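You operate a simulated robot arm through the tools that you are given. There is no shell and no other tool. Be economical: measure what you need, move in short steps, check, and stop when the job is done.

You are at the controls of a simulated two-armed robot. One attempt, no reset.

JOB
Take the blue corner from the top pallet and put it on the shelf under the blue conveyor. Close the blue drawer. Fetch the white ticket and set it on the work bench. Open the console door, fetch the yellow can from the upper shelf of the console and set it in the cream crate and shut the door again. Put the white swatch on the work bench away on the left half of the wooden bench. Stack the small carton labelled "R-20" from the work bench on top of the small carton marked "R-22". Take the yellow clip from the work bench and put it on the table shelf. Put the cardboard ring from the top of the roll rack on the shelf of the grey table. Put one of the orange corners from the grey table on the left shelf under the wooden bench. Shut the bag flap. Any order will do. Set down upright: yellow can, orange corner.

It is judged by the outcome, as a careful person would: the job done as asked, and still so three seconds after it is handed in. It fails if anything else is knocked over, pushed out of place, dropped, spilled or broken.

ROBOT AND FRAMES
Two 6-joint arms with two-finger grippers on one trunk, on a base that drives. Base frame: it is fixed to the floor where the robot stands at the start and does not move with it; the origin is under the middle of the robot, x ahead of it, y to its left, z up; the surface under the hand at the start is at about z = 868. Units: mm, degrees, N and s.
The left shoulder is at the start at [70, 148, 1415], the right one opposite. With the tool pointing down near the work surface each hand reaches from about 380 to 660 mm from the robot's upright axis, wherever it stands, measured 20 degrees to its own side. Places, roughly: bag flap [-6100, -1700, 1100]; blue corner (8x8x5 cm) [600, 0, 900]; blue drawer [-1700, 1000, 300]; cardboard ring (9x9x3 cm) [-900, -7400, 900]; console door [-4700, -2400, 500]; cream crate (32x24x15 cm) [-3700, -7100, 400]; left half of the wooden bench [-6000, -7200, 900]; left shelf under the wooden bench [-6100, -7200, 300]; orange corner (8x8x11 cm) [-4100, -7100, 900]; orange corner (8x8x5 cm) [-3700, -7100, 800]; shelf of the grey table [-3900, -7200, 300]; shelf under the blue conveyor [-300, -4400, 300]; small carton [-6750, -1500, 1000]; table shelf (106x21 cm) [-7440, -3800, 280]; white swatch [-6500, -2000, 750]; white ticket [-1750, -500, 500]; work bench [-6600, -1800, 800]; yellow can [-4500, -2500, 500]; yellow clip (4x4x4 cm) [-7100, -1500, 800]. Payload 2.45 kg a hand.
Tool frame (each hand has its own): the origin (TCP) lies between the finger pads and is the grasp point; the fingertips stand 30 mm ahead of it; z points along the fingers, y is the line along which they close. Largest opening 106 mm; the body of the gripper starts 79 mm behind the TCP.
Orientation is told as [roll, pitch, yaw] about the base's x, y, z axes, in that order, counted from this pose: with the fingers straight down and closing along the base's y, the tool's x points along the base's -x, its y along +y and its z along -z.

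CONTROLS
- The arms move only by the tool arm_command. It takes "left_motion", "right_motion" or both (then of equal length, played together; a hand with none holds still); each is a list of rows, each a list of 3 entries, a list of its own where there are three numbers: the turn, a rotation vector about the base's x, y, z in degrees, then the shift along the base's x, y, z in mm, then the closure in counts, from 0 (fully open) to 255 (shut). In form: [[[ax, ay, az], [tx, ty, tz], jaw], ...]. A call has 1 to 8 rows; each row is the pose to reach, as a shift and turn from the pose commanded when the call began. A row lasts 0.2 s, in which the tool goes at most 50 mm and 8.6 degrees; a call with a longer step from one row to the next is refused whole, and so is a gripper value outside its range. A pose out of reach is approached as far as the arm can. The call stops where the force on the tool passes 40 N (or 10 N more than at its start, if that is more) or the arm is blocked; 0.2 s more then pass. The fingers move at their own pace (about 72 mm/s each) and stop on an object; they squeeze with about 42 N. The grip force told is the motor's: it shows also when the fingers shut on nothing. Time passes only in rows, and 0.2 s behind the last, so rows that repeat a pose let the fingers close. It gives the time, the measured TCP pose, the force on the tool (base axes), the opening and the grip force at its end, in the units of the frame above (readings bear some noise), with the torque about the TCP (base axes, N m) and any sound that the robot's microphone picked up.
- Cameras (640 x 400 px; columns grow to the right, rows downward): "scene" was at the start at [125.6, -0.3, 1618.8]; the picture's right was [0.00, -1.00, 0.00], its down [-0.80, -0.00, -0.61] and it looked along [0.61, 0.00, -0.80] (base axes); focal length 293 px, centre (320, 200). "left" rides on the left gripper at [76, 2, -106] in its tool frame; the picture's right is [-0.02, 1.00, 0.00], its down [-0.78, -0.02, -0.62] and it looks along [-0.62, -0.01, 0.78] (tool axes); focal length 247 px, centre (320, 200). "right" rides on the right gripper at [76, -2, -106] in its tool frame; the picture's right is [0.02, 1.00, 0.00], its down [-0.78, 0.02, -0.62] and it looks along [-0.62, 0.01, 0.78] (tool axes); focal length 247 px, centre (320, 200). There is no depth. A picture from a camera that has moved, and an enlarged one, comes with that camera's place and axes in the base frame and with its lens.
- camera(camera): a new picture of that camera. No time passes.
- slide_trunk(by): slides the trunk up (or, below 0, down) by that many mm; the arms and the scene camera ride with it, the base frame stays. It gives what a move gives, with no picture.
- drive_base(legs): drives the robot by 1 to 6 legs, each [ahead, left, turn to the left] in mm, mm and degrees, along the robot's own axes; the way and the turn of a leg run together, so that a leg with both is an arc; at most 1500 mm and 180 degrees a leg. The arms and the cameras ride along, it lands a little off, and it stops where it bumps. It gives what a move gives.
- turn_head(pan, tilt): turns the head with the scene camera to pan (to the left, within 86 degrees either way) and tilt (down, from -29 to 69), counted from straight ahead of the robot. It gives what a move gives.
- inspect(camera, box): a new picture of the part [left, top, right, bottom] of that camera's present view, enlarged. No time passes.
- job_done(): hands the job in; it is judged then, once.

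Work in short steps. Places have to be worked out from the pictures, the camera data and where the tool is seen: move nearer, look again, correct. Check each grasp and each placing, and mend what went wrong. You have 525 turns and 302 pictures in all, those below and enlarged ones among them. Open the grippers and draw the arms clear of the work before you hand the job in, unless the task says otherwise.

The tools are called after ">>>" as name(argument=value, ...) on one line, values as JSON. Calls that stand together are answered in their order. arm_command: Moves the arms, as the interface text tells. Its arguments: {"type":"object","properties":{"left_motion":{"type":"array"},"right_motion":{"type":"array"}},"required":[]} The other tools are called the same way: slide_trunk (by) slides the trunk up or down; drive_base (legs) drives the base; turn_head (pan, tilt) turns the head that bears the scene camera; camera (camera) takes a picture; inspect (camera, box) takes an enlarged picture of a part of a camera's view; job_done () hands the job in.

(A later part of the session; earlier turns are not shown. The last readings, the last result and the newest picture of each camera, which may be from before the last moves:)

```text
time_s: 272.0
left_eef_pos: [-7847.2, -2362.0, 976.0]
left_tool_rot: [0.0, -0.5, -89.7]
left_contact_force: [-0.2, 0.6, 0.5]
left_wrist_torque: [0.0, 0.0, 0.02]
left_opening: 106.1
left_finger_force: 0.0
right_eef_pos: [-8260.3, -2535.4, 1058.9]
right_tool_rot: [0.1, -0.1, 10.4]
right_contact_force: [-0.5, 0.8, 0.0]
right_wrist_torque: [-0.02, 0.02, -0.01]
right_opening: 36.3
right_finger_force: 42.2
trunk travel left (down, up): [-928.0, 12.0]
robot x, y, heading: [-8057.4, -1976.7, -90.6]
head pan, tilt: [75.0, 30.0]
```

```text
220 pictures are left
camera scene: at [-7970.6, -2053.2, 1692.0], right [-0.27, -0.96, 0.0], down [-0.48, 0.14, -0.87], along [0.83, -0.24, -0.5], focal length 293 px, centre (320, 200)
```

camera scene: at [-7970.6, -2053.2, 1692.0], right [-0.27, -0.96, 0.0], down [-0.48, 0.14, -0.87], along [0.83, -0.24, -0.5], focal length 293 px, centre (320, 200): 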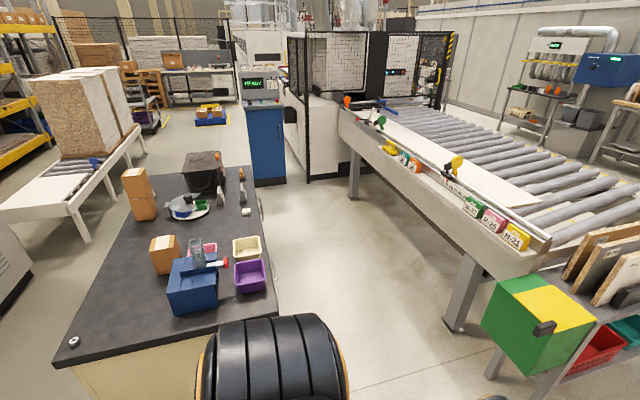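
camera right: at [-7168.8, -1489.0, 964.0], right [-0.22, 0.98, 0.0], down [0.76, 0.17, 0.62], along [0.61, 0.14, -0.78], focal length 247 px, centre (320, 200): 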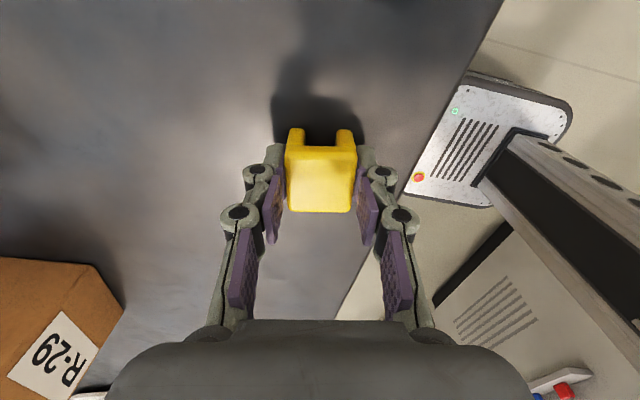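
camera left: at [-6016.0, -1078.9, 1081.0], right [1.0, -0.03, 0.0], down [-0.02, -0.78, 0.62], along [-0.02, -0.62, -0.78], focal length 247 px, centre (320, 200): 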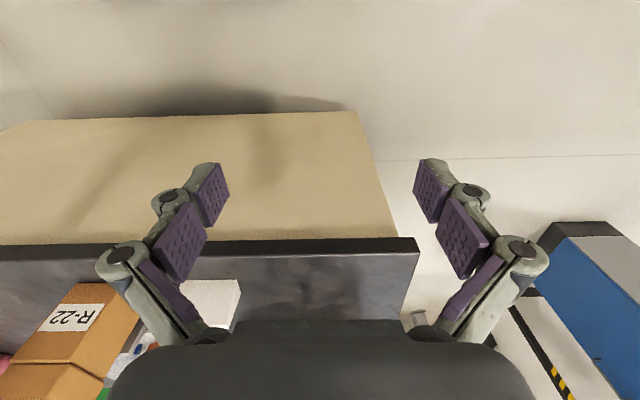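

The table shelf is the lower shelf of the narrow stand at the conveyor's west end (red & teal bins on it). I drive to its west side and face it.

>>> drive_base(legs=[[900, -220, 0], [900, 0, 0], [0, 0, 90.5]])

>>> turn_head(pan=0, tilt=45)

>>> camera(camera="scene")

```text
time_s: 284.9
left_eef_pos: [-7904.5, -3552.3, 976.1]
left_tool_rot: [0.1, -0.5, 0.6]
left_contact_force: [-0.2, 0.4, 0.1]
left_wrist_torque: [0.0, 0.0, 0.0]
left_opening: 106.1
left_finger_force: 0.0
right_eef_pos: [-7730.9, -3963.2, 1059.7]
right_tool_rot: [0.1, -0.2, 100.6]
right_contact_force: [0.2, 0.5, -0.3]
right_wrist_torque: [0.0, 0.02, 0.03]
right_opening: 36.3
right_finger_force: 42.1
trunk travel left (down, up): [-928.0, 12.0]
robot x, y, heading: [-8284.8, -3765.6, -0.4]
head pan, tilt: [75.0, 30.0]
```

```text
time_s: 286.4
left_eef_pos: [-7905.7, -3552.6, 975.3]
left_tool_rot: [0.0, -0.4, 0.6]
left_contact_force: [0.2, 0.6, 0.2]
left_wrist_torque: [-0.01, 0.0, 0.0]
left_opening: 105.8
left_finger_force: 0.1
right_eef_pos: [-7731.0, -3965.1, 1058.8]
right_tool_rot: [0.1, -0.1, 100.7]
right_contact_force: [0.2, -0.3, -0.1]
right_wrist_torque: [-0.02, 0.0, 0.0]
right_opening: 36.4
right_finger_force: 42.1
trunk travel left (down, up): [-928.0, 12.0]
robot x, y, heading: [-8287.5, -3765.2, -0.4]
head pan, tilt: [0.0, 45.0]
```

```text
219 pictures are left
camera scene: at [-8156.2, -3766.2, 1669.4], right [-0.01, -1.0, 0.0], down [-0.71, 0.01, -0.71], along [0.71, -0.01, -0.71], focal length 293 px, centre (320, 200)
```

scene: 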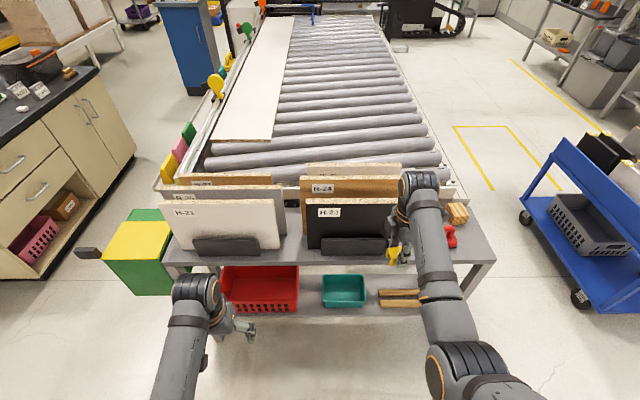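

Free room on the shelf must be checked lower down. I lower the trunk.

>>> slide_trunk(by=-400)

>>> slide_trunk(by=-230)

>>> turn_head(pan=0, tilt=40)

>>> camera(camera="scene")

>>> camera(camera="right")

```text
time_s: 290.2
left_eef_pos: [-7903.9, -3552.2, 574.5]
left_tool_rot: [0.0, -0.4, 0.6]
left_contact_force: [-0.2, 0.0, -0.7]
left_wrist_torque: [0.0, -0.01, -0.04]
left_opening: 105.8
left_finger_force: 0.0
right_eef_pos: [-7731.3, -3963.7, 657.8]
right_tool_rot: [0.2, -0.1, 100.7]
right_contact_force: [0.6, 0.7, 0.5]
right_wrist_torque: [0.0, 0.02, -0.01]
right_opening: 36.5
right_finger_force: 41.5
trunk travel left (down, up): [-528.0, 412.0]
robot x, y, heading: [-8287.6, -3766.3, -0.3]
head pan, tilt: [0.0, 45.0]
```

```text
time_s: 292.7
left_eef_pos: [-7905.2, -3550.9, 346.1]
left_tool_rot: [0.0, -0.3, 0.6]
left_contact_force: [0.0, 0.4, -0.3]
left_wrist_torque: [0.0, 0.0, 0.01]
left_opening: 105.9
left_finger_force: 0.0
right_eef_pos: [-7730.6, -3964.5, 430.7]
right_tool_rot: [0.2, -0.1, 100.7]
right_contact_force: [0.9, 0.1, 0.4]
right_wrist_torque: [0.02, -0.01, 0.03]
right_opening: 36.5
right_finger_force: 41.7
trunk travel left (down, up): [-298.0, 642.0]
robot x, y, heading: [-8285.1, -3764.6, -0.4]
head pan, tilt: [0.0, 45.0]
```

```text
time_s: 293.3
left_eef_pos: [-7906.8, -3551.2, 346.2]
left_tool_rot: [0.0, -0.4, 0.6]
left_contact_force: [-0.2, -0.7, 0.8]
left_wrist_torque: [-0.02, 0.0, 0.01]
left_opening: 105.7
left_finger_force: 0.0
right_eef_pos: [-7729.8, -3964.5, 429.2]
right_tool_rot: [0.1, -0.1, 100.8]
right_contact_force: [-0.3, 0.0, 0.6]
right_wrist_torque: [0.0, -0.01, 0.0]
right_opening: 36.2
right_finger_force: 42.3
trunk travel left (down, up): [-298.0, 642.0]
robot x, y, heading: [-8288.3, -3766.9, -0.6]
head pan, tilt: [0.0, 40.0]
```

```text
218 pictures are left
camera scene: at [-8152.7, -3766.3, 1046.6], right [-0.01, -1.0, 0.0], down [-0.64, 0.01, -0.77], along [0.77, -0.01, -0.64], focal length 293 px, centre (320, 200)
```

scene: 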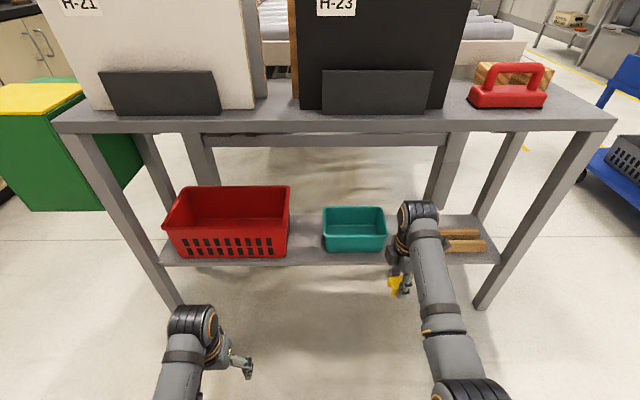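

```text
217 pictures are left
camera right: at [-7714.1, -4038.8, 535.4], right [-0.98, -0.21, 0.0], down [-0.16, 0.77, 0.62], along [-0.13, 0.61, -0.78], focal length 247 px, centre (320, 200)
```

right: 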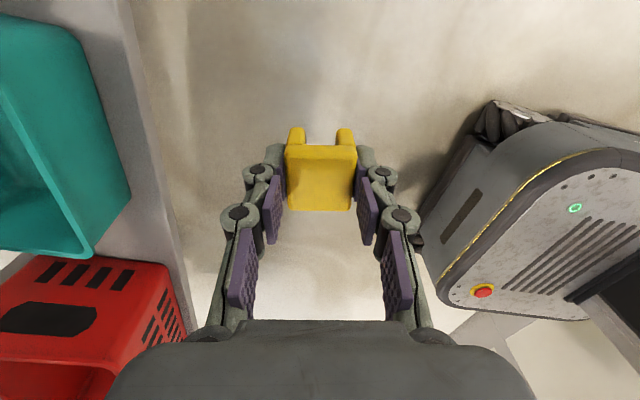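

There is an ~85 mm gap between the teal bin (to y −3981) and the sticks (from −4067). I lower 50 mm more, straighten the hand and drive in so that the clip comes to about (−7480,−4024).

>>> arm_command(right_motion=[[[0, 0, -5], [0, -30, 0], 255], [[0, 0, -10], [0, -60, 0], 255]])

>>> slide_trunk(by=-50)

>>> drive_base(legs=[[170, 0, 0]])

>>> camera(camera="right")

>>> camera(camera="scene")

```text
time_s: 293.9
left_eef_pos: [-7905.3, -3551.8, 344.9]
left_tool_rot: [0.0, -0.4, 0.6]
left_contact_force: [-0.4, -0.2, 0.1]
left_wrist_torque: [0.03, 0.02, 0.0]
left_opening: 106.2
left_finger_force: 0.1
right_eef_pos: [-7728.9, -4028.0, 426.5]
right_tool_rot: [0.1, -0.1, 90.7]
right_contact_force: [0.1, -0.1, -0.5]
right_wrist_torque: [0.05, 0.02, -0.04]
right_opening: 36.1
right_finger_force: 42.4
trunk travel left (down, up): [-298.0, 642.0]
robot x, y, heading: [-8290.2, -3764.5, -0.6]
head pan, tilt: [0.0, 40.0]
```

```text
time_s: 294.8
left_eef_pos: [-7906.3, -3550.6, 295.7]
left_tool_rot: [0.0, -0.4, 0.5]
left_contact_force: [0.2, 0.4, 1.7]
left_wrist_torque: [0.0, 0.02, -0.01]
left_opening: 105.9
left_finger_force: 0.0
right_eef_pos: [-7728.4, -4026.8, 377.3]
right_tool_rot: [0.1, -0.1, 90.7]
right_contact_force: [0.2, -0.4, -0.7]
right_wrist_torque: [-0.01, 0.01, 0.04]
right_opening: 36.3
right_finger_force: 41.9
trunk travel left (down, up): [-248.0, 692.0]
robot x, y, heading: [-8288.0, -3765.7, -0.6]
head pan, tilt: [0.0, 40.0]
```

```text
time_s: 296.3
left_eef_pos: [-7729.4, -3553.1, 294.9]
left_tool_rot: [0.0, -0.3, 0.7]
left_contact_force: [-1.4, 0.2, -0.2]
left_wrist_torque: [0.05, -0.01, -0.01]
left_opening: 106.1
left_finger_force: 0.1
right_eef_pos: [-7552.9, -4026.9, 377.7]
right_tool_rot: [0.1, -0.1, 90.8]
right_contact_force: [-0.6, 0.2, 0.6]
right_wrist_torque: [0.0, 0.06, -0.03]
right_opening: 36.0
right_finger_force: 42.2
trunk travel left (down, up): [-248.0, 692.0]
robot x, y, heading: [-8111.9, -3768.5, -0.4]
head pan, tilt: [0.0, 40.0]
```

```text
216 pictures are left
camera right: at [-7549.8, -4103.0, 483.5], right [-1.0, -0.03, 0.0], down [-0.03, 0.78, 0.62], along [-0.02, 0.62, -0.78], focal length 247 px, centre (320, 200)
```

right: 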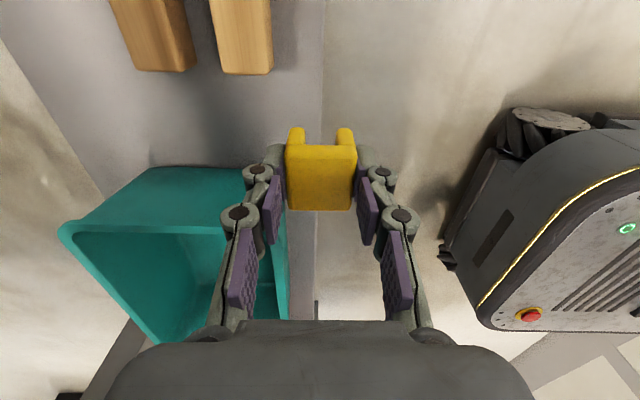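

```text
215 pictures are left
camera scene: at [-7976.8, -3767.6, 996.6], right [-0.01, -1.0, 0.0], down [-0.64, 0.0, -0.77], along [0.77, -0.01, -0.64], focal length 293 px, centre (320, 200)
```

scene: 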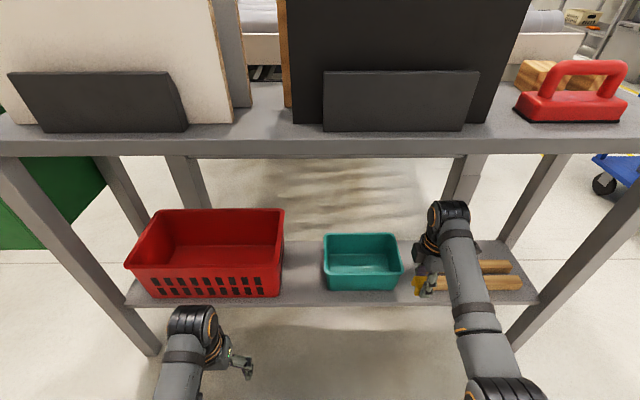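

The gap by the sticks is really only ~50 mm; the gap between red and teal bins is ~120 mm (centre y≈−3715). I back off 60, strafe left 312, and re-check.

>>> drive_base(legs=[[-60, 0, 0], [0, 312, 0]])

>>> camera(camera="scene")

>>> camera(camera="right")

```text
time_s: 299.0
left_eef_pos: [-7787.9, -3237.9, 295.0]
left_tool_rot: [-0.1, -0.4, 0.9]
left_contact_force: [0.0, 0.0, -0.4]
left_wrist_torque: [-0.04, 0.02, -0.01]
left_opening: 105.9
left_finger_force: 0.2
right_eef_pos: [-7610.8, -3712.9, 377.2]
right_tool_rot: [0.1, -0.1, 90.8]
right_contact_force: [-0.2, -0.3, -0.9]
right_wrist_torque: [0.02, -0.01, -0.04]
right_opening: 36.3
right_finger_force: 42.2
trunk travel left (down, up): [-248.0, 692.0]
robot x, y, heading: [-8171.3, -3453.1, -0.3]
head pan, tilt: [0.0, 40.0]
```

```text
214 pictures are left
camera scene: at [-8034.5, -3453.7, 996.6], right [-0.01, -1.0, 0.0], down [-0.64, 0.0, -0.77], along [0.77, 0.0, -0.64], focal length 293 px, centre (320, 200)
```

scene: 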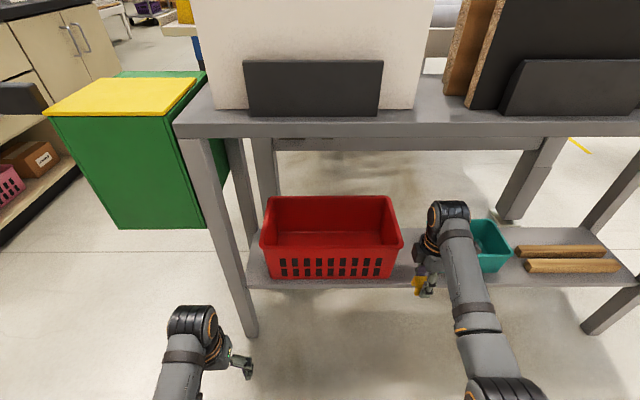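

```text
213 pictures are left
camera right: at [-7606.8, -3788.5, 483.7], right [-1.0, -0.04, 0.0], down [-0.03, 0.78, 0.62], along [-0.02, 0.62, -0.78], focal length 247 px, centre (320, 200)
```

right: 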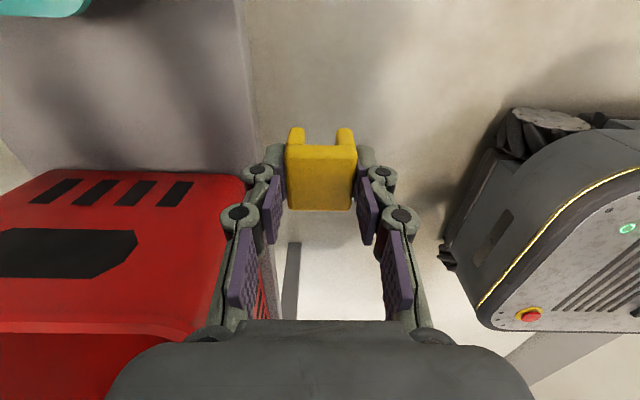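

The gap runs y≈−3665..−3783. I move 12 mm right and 130 mm in, then lower.

>>> drive_base(legs=[[130, -12, 0]])

>>> camera(camera="right")

```text
time_s: 300.3
left_eef_pos: [-7660.1, -3252.1, 295.9]
left_tool_rot: [0.0, -0.2, 0.7]
left_contact_force: [-0.6, 0.0, -0.7]
left_wrist_torque: [-0.01, -0.01, -0.01]
left_opening: 105.7
left_finger_force: 0.0
right_eef_pos: [-7482.7, -3724.8, 376.3]
right_tool_rot: [0.2, -0.1, 90.8]
right_contact_force: [-0.3, -0.3, -0.4]
right_wrist_torque: [0.0, 0.0, 0.02]
right_opening: 36.4
right_finger_force: 41.7
trunk travel left (down, up): [-248.0, 692.0]
robot x, y, heading: [-8044.0, -3466.2, -0.3]
head pan, tilt: [0.0, 40.0]
```

```text
212 pictures are left
camera right: at [-7479.6, -3801.7, 483.4], right [-1.0, -0.04, 0.0], down [-0.03, 0.78, 0.62], along [-0.02, 0.62, -0.78], focal length 247 px, centre (320, 200)
```

right: 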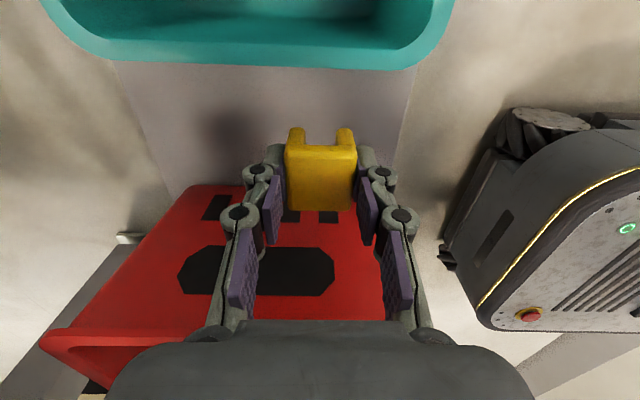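

Good position. Lower to contact.

>>> arm_command(right_motion=[[[0, 0, 0], [0, 0, -30], 255], [[0, 0, 0], [0, 0, -38], 255], [[0, 0, 0], [0, 0, -45], 255], [[0, 0, 0], [0, 0, -52], 255], [[0, 0, 0], [0, 0, -59], 255], [[0, 0, 0], [0, 0, -66], 255]])

```text
time_s: 301.7
left_eef_pos: [-7660.8, -3250.6, 297.7]
left_tool_rot: [-0.1, -0.5, 0.7]
left_contact_force: [-0.1, -0.5, 0.0]
left_wrist_torque: [0.01, -0.03, -0.01]
left_opening: 105.9
left_finger_force: 0.1
right_eef_pos: [-7482.6, -3725.9, 316.5]
right_tool_rot: [-0.3, 0.0, 90.8]
right_contact_force: [-11.2, 0.2, 30.3]
right_wrist_torque: [0.07, 0.43, -0.01]
right_opening: 36.4
right_finger_force: 42.1
trunk travel left (down, up): [-248.0, 692.0]
robot x, y, heading: [-8042.1, -3467.3, -0.3]
head pan, tilt: [0.0, 40.0]
```

Contact at z≈316. Ease up, release and rise.

>>> arm_command(right_motion=[[[0, 0, 0], [0, 0, 5], 255], [[0, 0, 0], [0, 0, 4], 150], [[0, 0, 0], [0, 0, 4], 110], [[0, 0, 0], [0, 0, 4], 110], [[0, 0, 0], [0, 0, 30], 110], [[0, 0, 0], [0, 0, 60], 110], [[0, 0, 0], [0, 0, 75], 110]])

>>> camera(camera="right")

```text
time_s: 303.3
left_eef_pos: [-7661.9, -3251.9, 296.1]
left_tool_rot: [0.0, -0.4, 0.7]
left_contact_force: [1.4, 0.1, -0.4]
left_wrist_torque: [0.05, 0.02, 0.05]
left_opening: 106.0
left_finger_force: 0.1
right_eef_pos: [-7482.6, -3724.7, 385.4]
right_tool_rot: [0.1, 0.0, 90.7]
right_contact_force: [-0.5, -0.1, 0.4]
right_wrist_torque: [0.02, 0.01, -0.04]
right_opening: 60.2
right_finger_force: 0.1
trunk travel left (down, up): [-248.0, 692.0]
robot x, y, heading: [-8041.4, -3466.1, -0.3]
head pan, tilt: [0.0, 40.0]
```

```text
211 pictures are left
camera right: at [-7479.3, -3801.4, 492.4], right [-1.0, -0.04, 0.0], down [-0.03, 0.78, 0.62], along [-0.02, 0.62, -0.78], focal length 247 px, centre (320, 200)
```

right: 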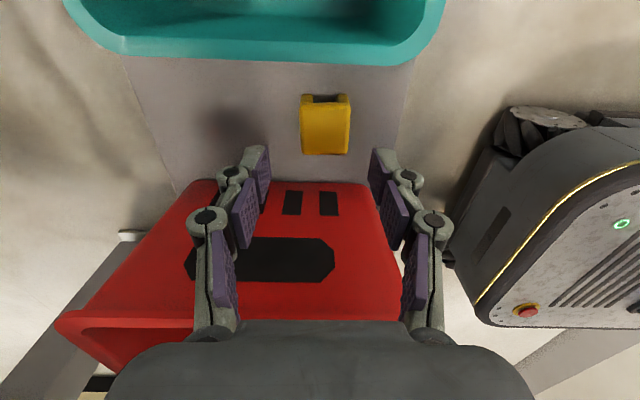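

The clip stands on the shelf between the bins. I back out, raise the trunk, and go to the south side of the work bench for the swatch.

>>> drive_base(legs=[[-350, 0, 0]])

>>> slide_trunk(by=400)

>>> slide_trunk(by=260)

>>> drive_base(legs=[[0, 820, 0], [1000, 0, 0], [1000, 0, 0], [0, 0, 90]])

>>> turn_head(pan=0, tilt=45)

>>> camera(camera="scene")

```text
time_s: 305.5
left_eef_pos: [-7977.5, -3245.7, 296.3]
left_tool_rot: [0.0, -0.4, 1.2]
left_contact_force: [-0.1, 0.3, 0.0]
left_wrist_torque: [0.0, -0.02, 0.02]
left_opening: 106.0
left_finger_force: 0.1
right_eef_pos: [-7796.8, -3716.9, 385.5]
right_tool_rot: [0.1, -0.1, 91.1]
right_contact_force: [0.1, 0.1, 0.2]
right_wrist_torque: [-0.01, 0.01, 0.01]
right_opening: 60.3
right_finger_force: 0.0
trunk travel left (down, up): [-248.0, 692.0]
robot x, y, heading: [-8363.0, -3463.5, 0.3]
head pan, tilt: [0.0, 40.0]
stopped in leg 1: the robot was blocked; the commanded pose is now the measured one
```

```text
time_s: 309.4
left_eef_pos: [-7977.8, -3245.4, 695.8]
left_tool_rot: [0.1, -0.4, 1.1]
left_contact_force: [0.1, 0.1, -0.4]
left_wrist_torque: [0.01, 0.0, 0.01]
left_opening: 106.3
left_finger_force: 0.1
right_eef_pos: [-7796.3, -3717.1, 785.0]
right_tool_rot: [0.0, -0.2, 91.2]
right_contact_force: [0.2, -0.5, -0.2]
right_wrist_torque: [0.0, -0.01, 0.01]
right_opening: 60.6
right_finger_force: 0.0
trunk travel left (down, up): [-648.0, 292.0]
robot x, y, heading: [-8360.2, -3460.4, 0.5]
head pan, tilt: [0.0, 40.0]
```

```text
time_s: 312.0
left_eef_pos: [-7977.9, -3245.2, 955.1]
left_tool_rot: [-0.1, -0.4, 1.2]
left_contact_force: [0.5, 0.7, 0.7]
left_wrist_torque: [0.02, -0.02, -0.03]
left_opening: 106.3
left_finger_force: 0.1
right_eef_pos: [-7797.1, -3717.1, 1045.7]
right_tool_rot: [0.1, 0.0, 91.2]
right_contact_force: [-0.3, 0.0, -0.2]
right_wrist_torque: [0.0, 0.01, -0.01]
right_opening: 60.2
right_finger_force: 0.1
trunk travel left (down, up): [-908.0, 32.0]
robot x, y, heading: [-8361.5, -3463.8, 0.2]
head pan, tilt: [0.0, 40.0]
```

```text
time_s: 329.9
left_eef_pos: [-6566.9, -2268.8, 955.1]
left_tool_rot: [0.0, -0.5, 92.2]
left_contact_force: [0.3, 0.2, 0.1]
left_wrist_torque: [-0.01, -0.03, -0.01]
left_opening: 106.1
left_finger_force: 0.1
right_eef_pos: [-6098.7, -2078.5, 1045.3]
right_tool_rot: [0.0, -0.1, -177.7]
right_contact_force: [-0.2, -0.1, -0.2]
right_wrist_torque: [0.01, -0.01, -0.02]
right_opening: 60.4
right_finger_force: 0.0
trunk travel left (down, up): [-908.0, 32.0]
robot x, y, heading: [-6345.3, -2646.6, 91.2]
head pan, tilt: [0.0, 40.0]
```

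```text
time_s: 330.5
left_eef_pos: [-6567.2, -2269.2, 955.8]
left_tool_rot: [0.0, -0.4, 92.1]
left_contact_force: [-0.3, -0.1, 0.2]
left_wrist_torque: [0.01, 0.02, -0.01]
left_opening: 106.0
left_finger_force: 0.2
right_eef_pos: [-6098.3, -2078.3, 1044.0]
right_tool_rot: [0.1, -0.1, -177.7]
right_contact_force: [-0.7, 0.2, 0.2]
right_wrist_torque: [-0.02, -0.02, 0.01]
right_opening: 60.5
right_finger_force: 0.0
trunk travel left (down, up): [-908.0, 32.0]
robot x, y, heading: [-6342.7, -2645.4, 91.0]
head pan, tilt: [0.0, 45.0]
```

```text
210 pictures are left
camera scene: at [-6345.5, -2514.7, 1649.4], right [1.0, 0.02, 0.0], down [0.01, -0.71, -0.71], along [-0.01, 0.71, -0.71], focal length 293 px, centre (320, 200)
```

scene: 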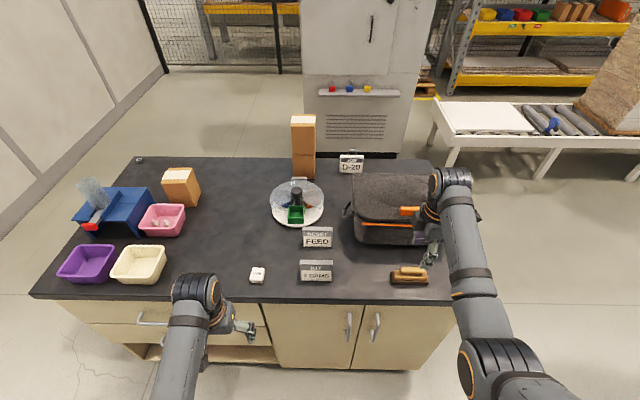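

The swatch is at (257,275). Zoom in.

>>> inspect(camera="scene", box=[217, 250, 297, 300])

>>> camera(camera="left")

```text
8.00 times, centred on (257, 275) of scene
camera zoom: at [-6345.5, -2514.7, 1649.4], right [1.0, 0.02, 0.0], down [0.01, -0.71, -0.71], along [-0.01, 0.71, -0.71], focal length 2345 px, centre (824, -400)
```

zoom: 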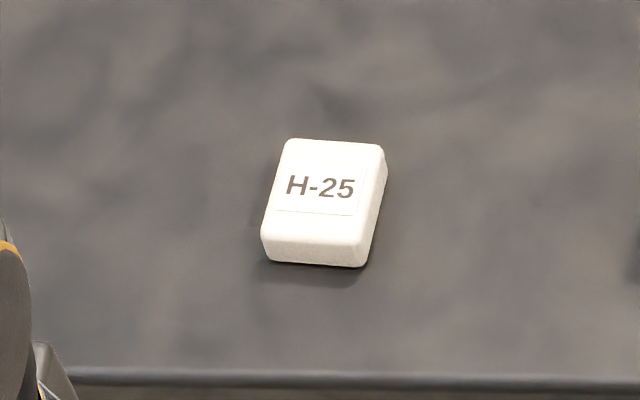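

```text
208 pictures are left
camera left: at [-6565.5, -2346.1, 1061.9], right [-1.0, -0.02, 0.0], down [-0.01, 0.78, 0.63], along [-0.01, 0.63, -0.78], focal length 247 px, centre (320, 200)
```

left: 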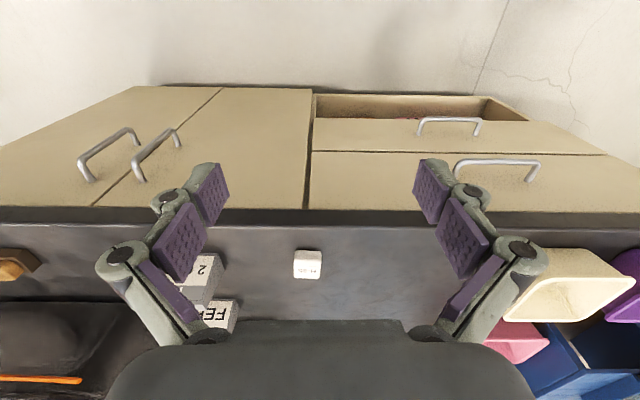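

Swatch: ≈41×50×15 mm at (−6550,−2035), turned ≈−5°. I drive 215 mm closer and lower the left hand above it.

>>> drive_base(legs=[[220, -15, 0]])

>>> arm_command(left_motion=[[[0, 0, -4], [0, 0, -25], 60], [[0, 0, -7], [0, 0, -50], 90], [[0, 0, -7], [0, 0, -70], 90]])

>>> camera(camera="left")

```text
time_s: 332.2
left_eef_pos: [-6559.7, -2056.2, 957.0]
left_tool_rot: [0.0, -0.5, 92.5]
left_contact_force: [0.7, 0.0, -0.3]
left_wrist_torque: [0.03, 0.01, 0.04]
left_opening: 106.0
left_finger_force: 0.2
right_eef_pos: [-6090.6, -1865.7, 1045.9]
right_tool_rot: [-0.1, -0.2, -177.5]
right_contact_force: [-0.4, -0.7, 0.4]
right_wrist_torque: [-0.01, -0.01, 0.01]
right_opening: 60.2
right_finger_force: 0.0
trunk travel left (down, up): [-908.0, 32.0]
robot x, y, heading: [-6330.3, -2430.8, 91.3]
head pan, tilt: [0.0, 45.0]
```

```text
time_s: 333.0
left_eef_pos: [-6559.8, -2054.0, 885.8]
left_tool_rot: [0.0, -0.4, 85.4]
left_contact_force: [-0.3, 0.4, -0.4]
left_wrist_torque: [0.01, 0.02, -0.02]
left_opening: 68.5
left_finger_force: 0.1
right_eef_pos: [-6091.9, -1860.9, 1045.1]
right_tool_rot: [0.3, -0.1, -177.5]
right_contact_force: [-0.6, -0.4, -0.3]
right_wrist_torque: [-0.02, -0.01, -0.03]
right_opening: 60.2
right_finger_force: 0.0
trunk travel left (down, up): [-908.0, 32.0]
robot x, y, heading: [-6334.5, -2430.7, 91.6]
head pan, tilt: [0.0, 45.0]
```

```text
207 pictures are left
camera left: at [-6567.4, -2131.4, 991.3], right [-0.99, 0.1, 0.0], down [0.08, 0.78, 0.63], along [0.06, 0.62, -0.78], focal length 247 px, centre (320, 200)
```

left: 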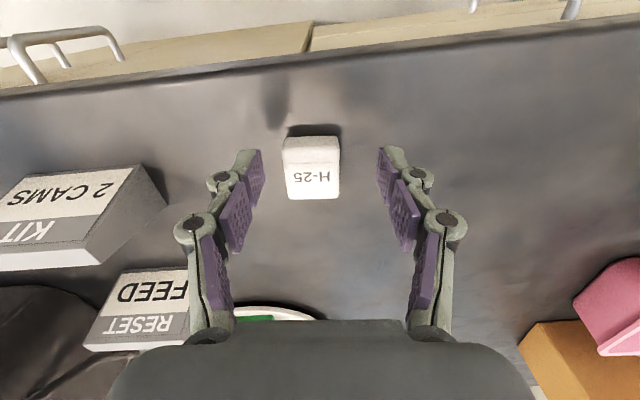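

Swatch centre ≈(−6550,−2026). Move over it and feel down to the bench.

>>> arm_command(left_motion=[[[0, 0, 0], [9, 26, 0], 90], [[0, 0, 0], [9, 26, -22], 90], [[0, 0, 0], [9, 26, -28], 90], [[0, 0, 0], [9, 26, -34], 90], [[0, 0, 0], [9, 26, -39], 90], [[0, 0, 0], [9, 26, -44], 90]])

>>> camera(camera="left")

```text
time_s: 334.4
left_eef_pos: [-6548.7, -2028.8, 844.0]
left_tool_rot: [-0.1, -0.7, 85.5]
left_contact_force: [-1.4, -1.2, 26.4]
left_wrist_torque: [-0.3, -0.05, 0.02]
left_opening: 69.6
left_finger_force: 9.9
right_eef_pos: [-6089.6, -1864.9, 1048.2]
right_tool_rot: [0.1, -0.2, -177.5]
right_contact_force: [0.9, -0.8, -0.4]
right_wrist_torque: [-0.02, 0.02, 0.04]
right_opening: 60.5
right_finger_force: 0.0
trunk travel left (down, up): [-908.0, 32.0]
robot x, y, heading: [-6334.3, -2428.9, 91.3]
head pan, tilt: [0.0, 45.0]
```

```text
206 pictures are left
camera left: at [-6556.6, -2106.0, 950.5], right [-0.99, 0.1, 0.0], down [0.08, 0.77, 0.63], along [0.06, 0.63, -0.77], focal length 247 px, centre (320, 200)
```

left: 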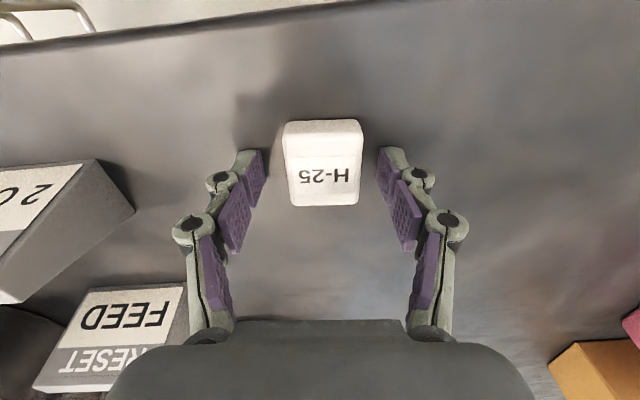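

The tips touch the bench. Up 4 mm and close.

>>> arm_command(left_motion=[[[0, 0, 0], [0, 0, 5], 90], [[0, 0, 0], [0, 0, 5], 255], [[0, 0, 0], [0, 0, 5], 255], [[0, 0, 0], [0, 0, 5], 255], [[0, 0, 0], [0, 0, 5], 255]])

>>> camera(camera="left")

```text
time_s: 335.6
left_eef_pos: [-6548.4, -2030.2, 849.6]
left_tool_rot: [0.1, -0.7, 85.4]
left_contact_force: [2.4, 3.1, 35.1]
left_wrist_torque: [-0.25, -0.32, -0.01]
left_opening: 38.5
left_finger_force: 42.3
right_eef_pos: [-6089.3, -1864.7, 1048.0]
right_tool_rot: [-0.1, -0.3, -177.6]
right_contact_force: [-0.1, -0.4, 0.5]
right_wrist_torque: [0.05, 0.0, 0.02]
right_opening: 60.3
right_finger_force: 0.0
trunk travel left (down, up): [-908.0, 32.0]
robot x, y, heading: [-6337.6, -2427.4, 91.2]
head pan, tilt: [0.0, 45.0]
```

```text
205 pictures are left
camera left: at [-6556.3, -2107.7, 955.0], right [-0.99, 0.1, 0.0], down [0.08, 0.77, 0.63], along [0.06, 0.63, -0.78], focal length 247 px, centre (320, 200)
```

left: 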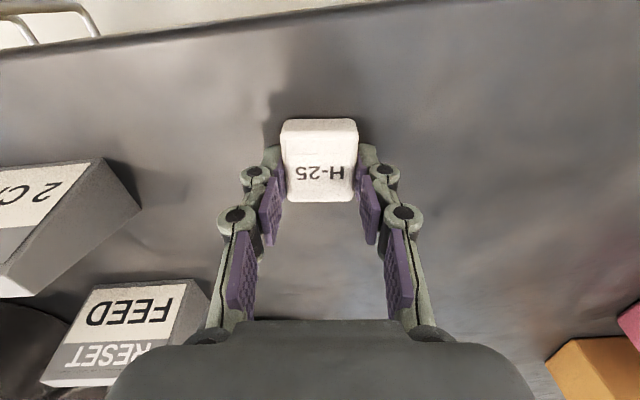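

Gripped (38 mm). Lift and check, then back off and turn to the console.

>>> arm_command(left_motion=[[[0, 0, 0], [0, 0, 40], 255], [[0, 0, 0], [0, 0, 80], 255], [[0, 0, 0], [0, -20, 115], 255]])

>>> camera(camera="left")

>>> drive_base(legs=[[-220, 0, 0], [0, 0, -91]])

>>> turn_head(pan=0, tilt=30)

>>> camera(camera="scene")

```text
time_s: 336.4
left_eef_pos: [-6547.8, -2049.6, 961.6]
left_tool_rot: [0.1, -0.4, 85.5]
left_contact_force: [0.0, -0.3, -0.6]
left_wrist_torque: [0.05, 0.02, -0.02]
left_opening: 38.4
left_finger_force: 41.9
right_eef_pos: [-6091.7, -1862.1, 1045.9]
right_tool_rot: [0.0, -0.1, -177.5]
right_contact_force: [-0.3, -1.1, 0.0]
right_wrist_torque: [0.04, -0.04, 0.01]
right_opening: 60.2
right_finger_force: 0.1
trunk travel left (down, up): [-908.0, 32.0]
robot x, y, heading: [-6330.4, -2431.3, 91.7]
head pan, tilt: [0.0, 45.0]
```

```text
204 pictures are left
camera left: at [-6555.1, -2126.6, 1068.4], right [-0.99, 0.1, 0.0], down [0.08, 0.78, 0.63], along [0.06, 0.62, -0.78], focal length 247 px, centre (320, 200)
```

left: 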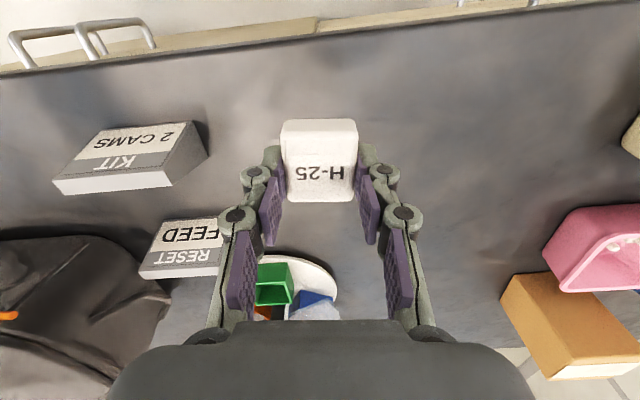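

```text
time_s: 341.9
left_eef_pos: [-5946.8, -2431.2, 961.3]
left_tool_rot: [0.0, -0.4, -4.4]
left_contact_force: [1.0, -0.1, -0.4]
left_wrist_torque: [0.03, 0.01, -0.03]
left_opening: 38.5
left_finger_force: 41.6
right_eef_pos: [-5760.0, -2887.6, 1045.5]
right_tool_rot: [0.2, -0.1, 92.6]
right_contact_force: [-0.2, -0.3, 0.4]
right_wrist_torque: [0.02, 0.01, 0.02]
right_opening: 60.4
right_finger_force: 0.1
trunk travel left (down, up): [-908.0, 32.0]
robot x, y, heading: [-6329.2, -2646.7, 1.7]
head pan, tilt: [0.0, 45.0]
```

```text
time_s: 342.6
left_eef_pos: [-5945.9, -2430.3, 961.9]
left_tool_rot: [0.0, -0.4, -4.5]
left_contact_force: [-0.8, 0.0, -0.2]
left_wrist_torque: [0.0, 0.01, -0.01]
left_opening: 38.6
left_finger_force: 41.9
right_eef_pos: [-5761.0, -2887.7, 1045.2]
right_tool_rot: [0.1, -0.1, 92.7]
right_contact_force: [-0.1, -0.1, 0.5]
right_wrist_torque: [-0.01, -0.02, 0.01]
right_opening: 60.3
right_finger_force: 0.0
trunk travel left (down, up): [-908.0, 32.0]
robot x, y, heading: [-6328.6, -2650.5, 1.5]
head pan, tilt: [0.0, 30.0]
```

```text
203 pictures are left
camera scene: at [-6187.3, -2642.9, 1671.9], right [0.03, -1.0, 0.0], down [-0.5, -0.01, -0.87], along [0.87, 0.02, -0.5], focal length 293 px, centre (320, 200)
```

scene: 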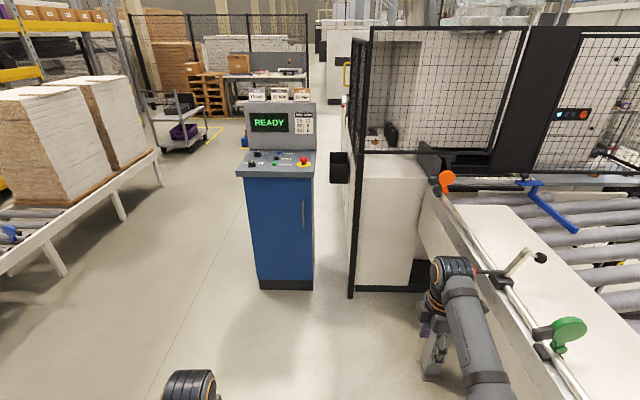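

The console's blue door faces west, handle at its right (south) side. Zoom in.

>>> inspect(camera="scene", box=[210, 130, 370, 300])

```text
2.35 times, centred on (290, 215) of scene
camera zoom: at [-6187.3, -2642.9, 1671.9], right [0.03, -1.0, 0.0], down [-0.5, -0.01, -0.87], along [0.87, 0.02, -0.5], focal length 690 px, centre (391, 165)
```

zoom: 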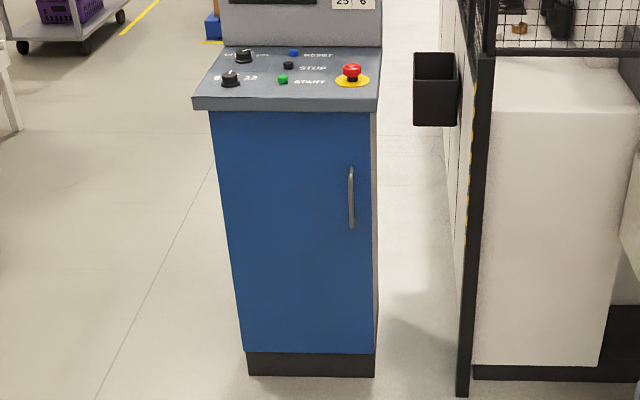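

Door: hinge north (y≈−2150), south edge y≈−2560, plane x≈−4650; vertical bar handle at ≈(−4690,−2504, 620–790). I drive up in front of it.

>>> drive_base(legs=[[900, 0, -1.5], [0, 340, 0]])

>>> slide_trunk(by=-350)

>>> turn_head(pan=-5, tilt=40)

>>> camera(camera="scene")

```text
time_s: 349.2
left_eef_pos: [-5056.1, -2084.0, 962.8]
left_tool_rot: [0.1, -0.4, -6.0]
left_contact_force: [-0.9, 0.0, -0.6]
left_wrist_torque: [-0.01, -0.02, 0.04]
left_opening: 38.6
left_finger_force: 41.9
right_eef_pos: [-4881.4, -2546.3, 1044.8]
right_tool_rot: [0.1, -0.1, 91.1]
right_contact_force: [0.4, 0.6, 0.1]
right_wrist_torque: [0.04, 0.02, -0.01]
right_opening: 60.4
right_finger_force: 0.1
trunk travel left (down, up): [-908.0, 32.0]
robot x, y, heading: [-5439.7, -2285.3, -0.2]
head pan, tilt: [0.0, 30.0]
```

```text
time_s: 352.6
left_eef_pos: [-5055.6, -2083.7, 611.8]
left_tool_rot: [0.0, -0.4, -6.1]
left_contact_force: [0.0, -0.3, 0.8]
left_wrist_torque: [-0.02, 0.03, 0.02]
left_opening: 38.6
left_finger_force: 42.0
right_eef_pos: [-4881.7, -2544.6, 696.9]
right_tool_rot: [0.1, -0.1, 91.1]
right_contact_force: [0.2, 0.1, -0.8]
right_wrist_torque: [0.03, 0.0, 0.01]
right_opening: 60.1
right_finger_force: 0.0
trunk travel left (down, up): [-558.0, 382.0]
robot x, y, heading: [-5441.8, -2285.7, 0.0]
head pan, tilt: [0.0, 30.0]
```

```text
time_s: 353.3
left_eef_pos: [-5056.3, -2084.2, 611.6]
left_tool_rot: [0.0, -0.3, -6.0]
left_contact_force: [-0.4, -0.8, -1.0]
left_wrist_torque: [0.01, 0.0, 0.0]
left_opening: 38.5
left_finger_force: 42.5
right_eef_pos: [-4881.3, -2544.5, 696.0]
right_tool_rot: [0.1, -0.1, 91.1]
right_contact_force: [0.2, -0.1, 0.7]
right_wrist_torque: [-0.03, -0.04, 0.01]
right_opening: 60.4
right_finger_force: 0.2
trunk travel left (down, up): [-558.0, 382.0]
robot x, y, heading: [-5445.0, -2286.4, -0.0]
head pan, tilt: [-5.0, 40.0]
```

```text
201 pictures are left
camera scene: at [-5307.4, -2295.0, 1306.7], right [-0.09, -1.0, 0.0], down [-0.64, 0.06, -0.77], along [0.76, -0.07, -0.64], focal length 293 px, centre (320, 200)
```

scene: 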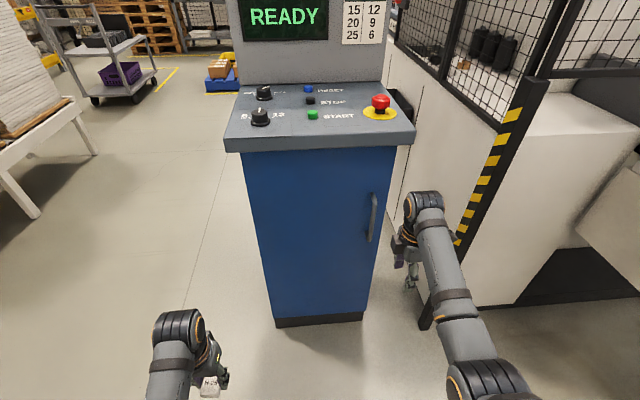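

Handle confirmed at (−4692,−2506,≈707). I'll grip it with the right hand tilted 45° forward, closing along y. First turn the tool in yaw.

>>> arm_command(right_motion=[[[0, 0, -8.5], [0, 0, 0], 60], [[0, 0, -17], [0, 0, 0], 60], [[0, 0, -25.5], [0, 0, 0], 60], [[0, 0, -34], [0, 0, 0], 60], [[0, 0, -42.5], [0, 0, 0], 60], [[0, 0, -51], [0, 0, 0], 60], [[0, 0, -59.5], [0, 0, 0], 60], [[0, 0, -68], [0, 0, 0], 60]])

>>> arm_command(right_motion=[[[1.5, -7.4, -3.6], [0, 0, 0], 60], [[3, -14.8, -7.3], [0, 0, 0], 60], [[4.5, -22.2, -10.9], [0, 0, 0], 60], [[6, -29.6, -14.5], [0, 0, 0], 60], [[7.5, -37, -18.2], [0, 0, 0], 60], [[9, -44.4, -21.8], [0, 0, 0], 60]])

>>> camera(camera="right")

>>> camera(camera="scene")

```text
time_s: 355.1
left_eef_pos: [-5055.1, -2081.8, 611.2]
left_tool_rot: [0.1, -0.3, -6.0]
left_contact_force: [0.4, 0.1, -0.1]
left_wrist_torque: [0.02, 0.0, 0.0]
left_opening: 38.7
left_finger_force: 41.8
right_eef_pos: [-4880.5, -2544.2, 695.3]
right_tool_rot: [0.1, 0.0, 23.1]
right_contact_force: [0.4, -0.6, -0.4]
right_wrist_torque: [0.01, 0.01, -0.01]
right_opening: 81.1
right_finger_force: 0.1
trunk travel left (down, up): [-558.0, 382.0]
robot x, y, heading: [-5442.3, -2287.1, -0.1]
head pan, tilt: [-5.0, 40.0]
```

```text
time_s: 356.5
left_eef_pos: [-5055.2, -2082.2, 611.9]
left_tool_rot: [0.1, -0.4, -6.0]
left_contact_force: [0.0, -0.2, 0.2]
left_wrist_torque: [-0.03, -0.04, 0.01]
left_opening: 38.3
left_finger_force: 42.4
right_eef_pos: [-4879.8, -2543.4, 697.4]
right_tool_rot: [-0.1, -45.3, 0.1]
right_contact_force: [-0.7, 0.6, -0.5]
right_wrist_torque: [-0.03, 0.01, -0.02]
right_opening: 81.2
right_finger_force: 0.0
trunk travel left (down, up): [-558.0, 382.0]
robot x, y, heading: [-5445.4, -2289.0, -0.2]
head pan, tilt: [-5.0, 40.0]
```

```text
200 pictures are left
camera right: at [-5009.2, -2545.1, 717.5], right [-0.02, 1.0, -0.01], down [0.11, 0.02, 0.99], along [0.99, 0.02, -0.11], focal length 247 px, centre (320, 200)
```

right: 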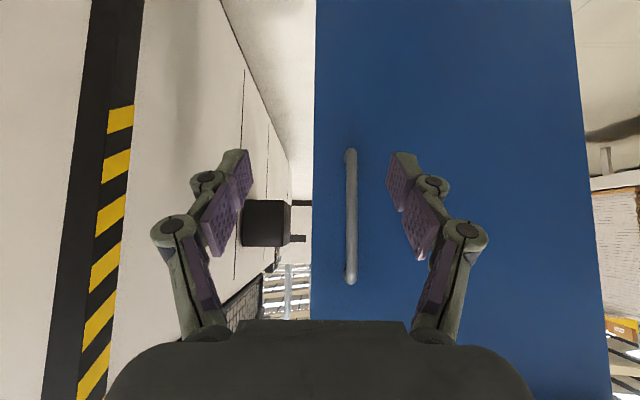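

```text
199 pictures are left
camera scene: at [-5308.0, -2294.9, 1306.7], right [-0.09, -1.0, 0.0], down [-0.64, 0.06, -0.77], along [0.76, -0.07, -0.64], focal length 293 px, centre (320, 200)
```

scene: 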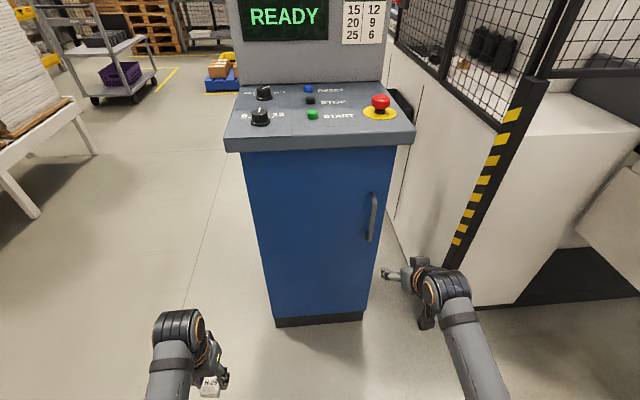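

I drive 110 mm ahead with the hand shifted to the handle's y, then check.

>>> arm_command(right_motion=[[[0, 0, 0], [0, 25, 5], 60], [[0, 0, 0], [0, 42, 8], 60]])

>>> drive_base(legs=[[110, 0, 0]])

>>> camera(camera="right")

```text
time_s: 357.1
left_eef_pos: [-5055.2, -2081.9, 611.8]
left_tool_rot: [0.0, -0.4, -5.9]
left_contact_force: [-0.7, -0.1, -0.2]
left_wrist_torque: [-0.02, 0.01, -0.02]
left_opening: 38.3
left_finger_force: 41.4
right_eef_pos: [-4881.3, -2501.4, 703.0]
right_tool_rot: [0.0, -45.1, 0.2]
right_contact_force: [0.0, 0.9, -1.3]
right_wrist_torque: [0.01, -0.01, -0.02]
right_opening: 81.3
right_finger_force: 0.0
trunk travel left (down, up): [-558.0, 382.0]
robot x, y, heading: [-5443.5, -2289.2, 0.1]
head pan, tilt: [-5.0, 40.0]
```

```text
time_s: 358.3
left_eef_pos: [-4945.6, -2084.5, 611.2]
left_tool_rot: [0.1, -0.3, -6.1]
left_contact_force: [0.9, -0.1, -0.7]
left_wrist_torque: [-0.02, 0.0, 0.01]
left_opening: 38.5
left_finger_force: 42.4
right_eef_pos: [-4772.3, -2503.9, 700.6]
right_tool_rot: [-0.1, -45.0, 0.0]
right_contact_force: [-0.7, -0.8, 0.0]
right_wrist_torque: [0.03, 0.02, 0.01]
right_opening: 80.9
right_finger_force: 0.1
trunk travel left (down, up): [-558.0, 382.0]
robot x, y, heading: [-5330.3, -2289.3, -0.2]
head pan, tilt: [-5.0, 40.0]
```

```text
198 pictures are left
camera right: at [-4900.7, -2505.1, 723.6], right [-0.01, 1.0, -0.02], down [0.11, 0.02, 0.99], along [0.99, 0.01, -0.11], focal length 247 px, centre (320, 200)
```

right: 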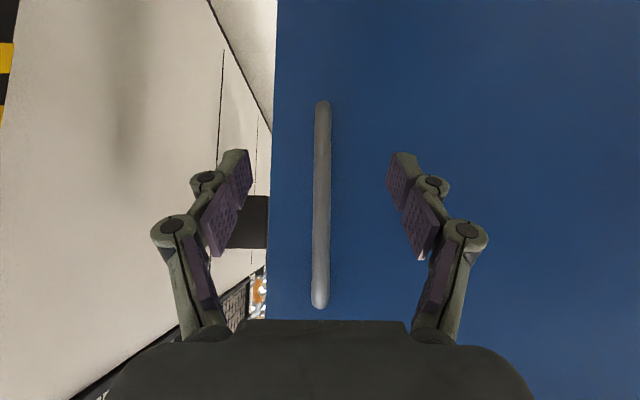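

Centred on the handle. Advance 68 mm and close on it.

>>> arm_command(right_motion=[[[0, 0, 0], [30, 1, 0], 60], [[0, 0, 0], [55, 1, 0], 60], [[0, 0, 0], [68, 1, 0], 60], [[0, 0, 0], [68, 1, 0], 255], [[0, 0, 0], [68, 1, 0], 255], [[0, 0, 0], [68, 1, 0], 255], [[0, 0, 0], [68, 1, 0], 255]])

>>> camera(camera="right")

```text
time_s: 359.9
left_eef_pos: [-4946.3, -2083.1, 612.0]
left_tool_rot: [-0.1, -0.4, -6.0]
left_contact_force: [0.0, -0.3, -0.3]
left_wrist_torque: [-0.02, -0.02, -0.01]
left_opening: 38.5
left_finger_force: 42.0
right_eef_pos: [-4703.8, -2501.7, 701.9]
right_tool_rot: [0.0, -45.0, -0.1]
right_contact_force: [1.0, 8.8, -1.4]
right_wrist_torque: [0.1, -0.14, 0.0]
right_opening: 12.6
right_finger_force: 39.3
trunk travel left (down, up): [-558.0, 382.0]
robot x, y, heading: [-5337.7, -2285.0, -0.1]
head pan, tilt: [-5.0, 40.0]
```

```text
197 pictures are left
camera right: at [-4832.9, -2502.8, 723.1], right [-0.02, 1.0, -0.02], down [0.11, 0.02, 0.99], along [0.99, 0.01, -0.11], focal length 247 px, centre (320, 200)
```

right: 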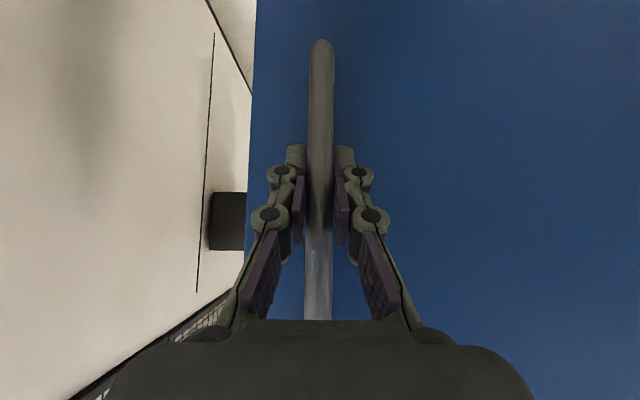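

Holding the handle. I pull it along its arc about the hinge (to ~28°), turning the tool with the door.

>>> arm_command(right_motion=[[[0, 0, -5], [-30, 6, 0], 255], [[0, 0, -10], [-60, 15, 0], 255], [[0, 0, -15], [-89, 26, 0], 255], [[0, 0, -20], [-117, 40, 0], 255], [[0, 0, -25], [-144, 56, 0], 255], [[0, 0, -30], [-169, 74, 0], 255]])

>>> camera(camera="scene")

```text
time_s: 360.6
left_eef_pos: [-4946.6, -2082.7, 611.5]
left_tool_rot: [-0.1, -0.3, -6.0]
left_contact_force: [-0.8, -0.2, 0.1]
left_wrist_torque: [0.05, 0.04, -0.03]
left_opening: 38.4
left_finger_force: 42.0
right_eef_pos: [-4769.8, -2488.6, 702.1]
right_tool_rot: [-0.7, -45.3, -10.6]
right_contact_force: [6.6, 15.3, 0.3]
right_wrist_torque: [0.07, -0.47, -0.1]
right_opening: 12.5
right_finger_force: 39.6
trunk travel left (down, up): [-558.0, 382.0]
robot x, y, heading: [-5332.4, -2286.1, -0.1]
head pan, tilt: [-5.0, 40.0]
stopped in row 3 (right hand): the force on the tool passed its limit at 82 N (the readings are from after the stop); the commanded pose is now the measured one
```

```text
196 pictures are left
camera scene: at [-5198.4, -2294.3, 1306.7], right [-0.09, -1.0, 0.0], down [-0.64, 0.06, -0.77], along [0.76, -0.07, -0.64], focal length 293 px, centre (320, 200)
```

scene: 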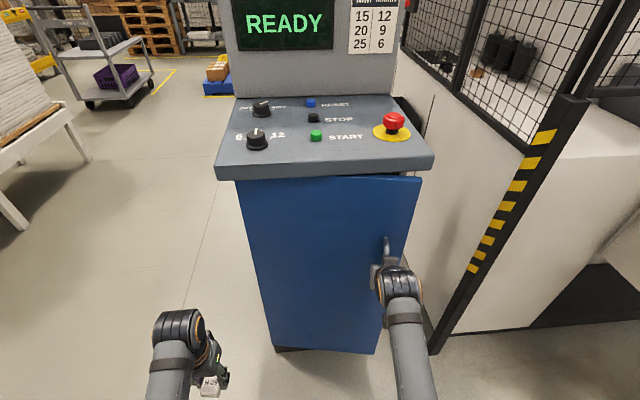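

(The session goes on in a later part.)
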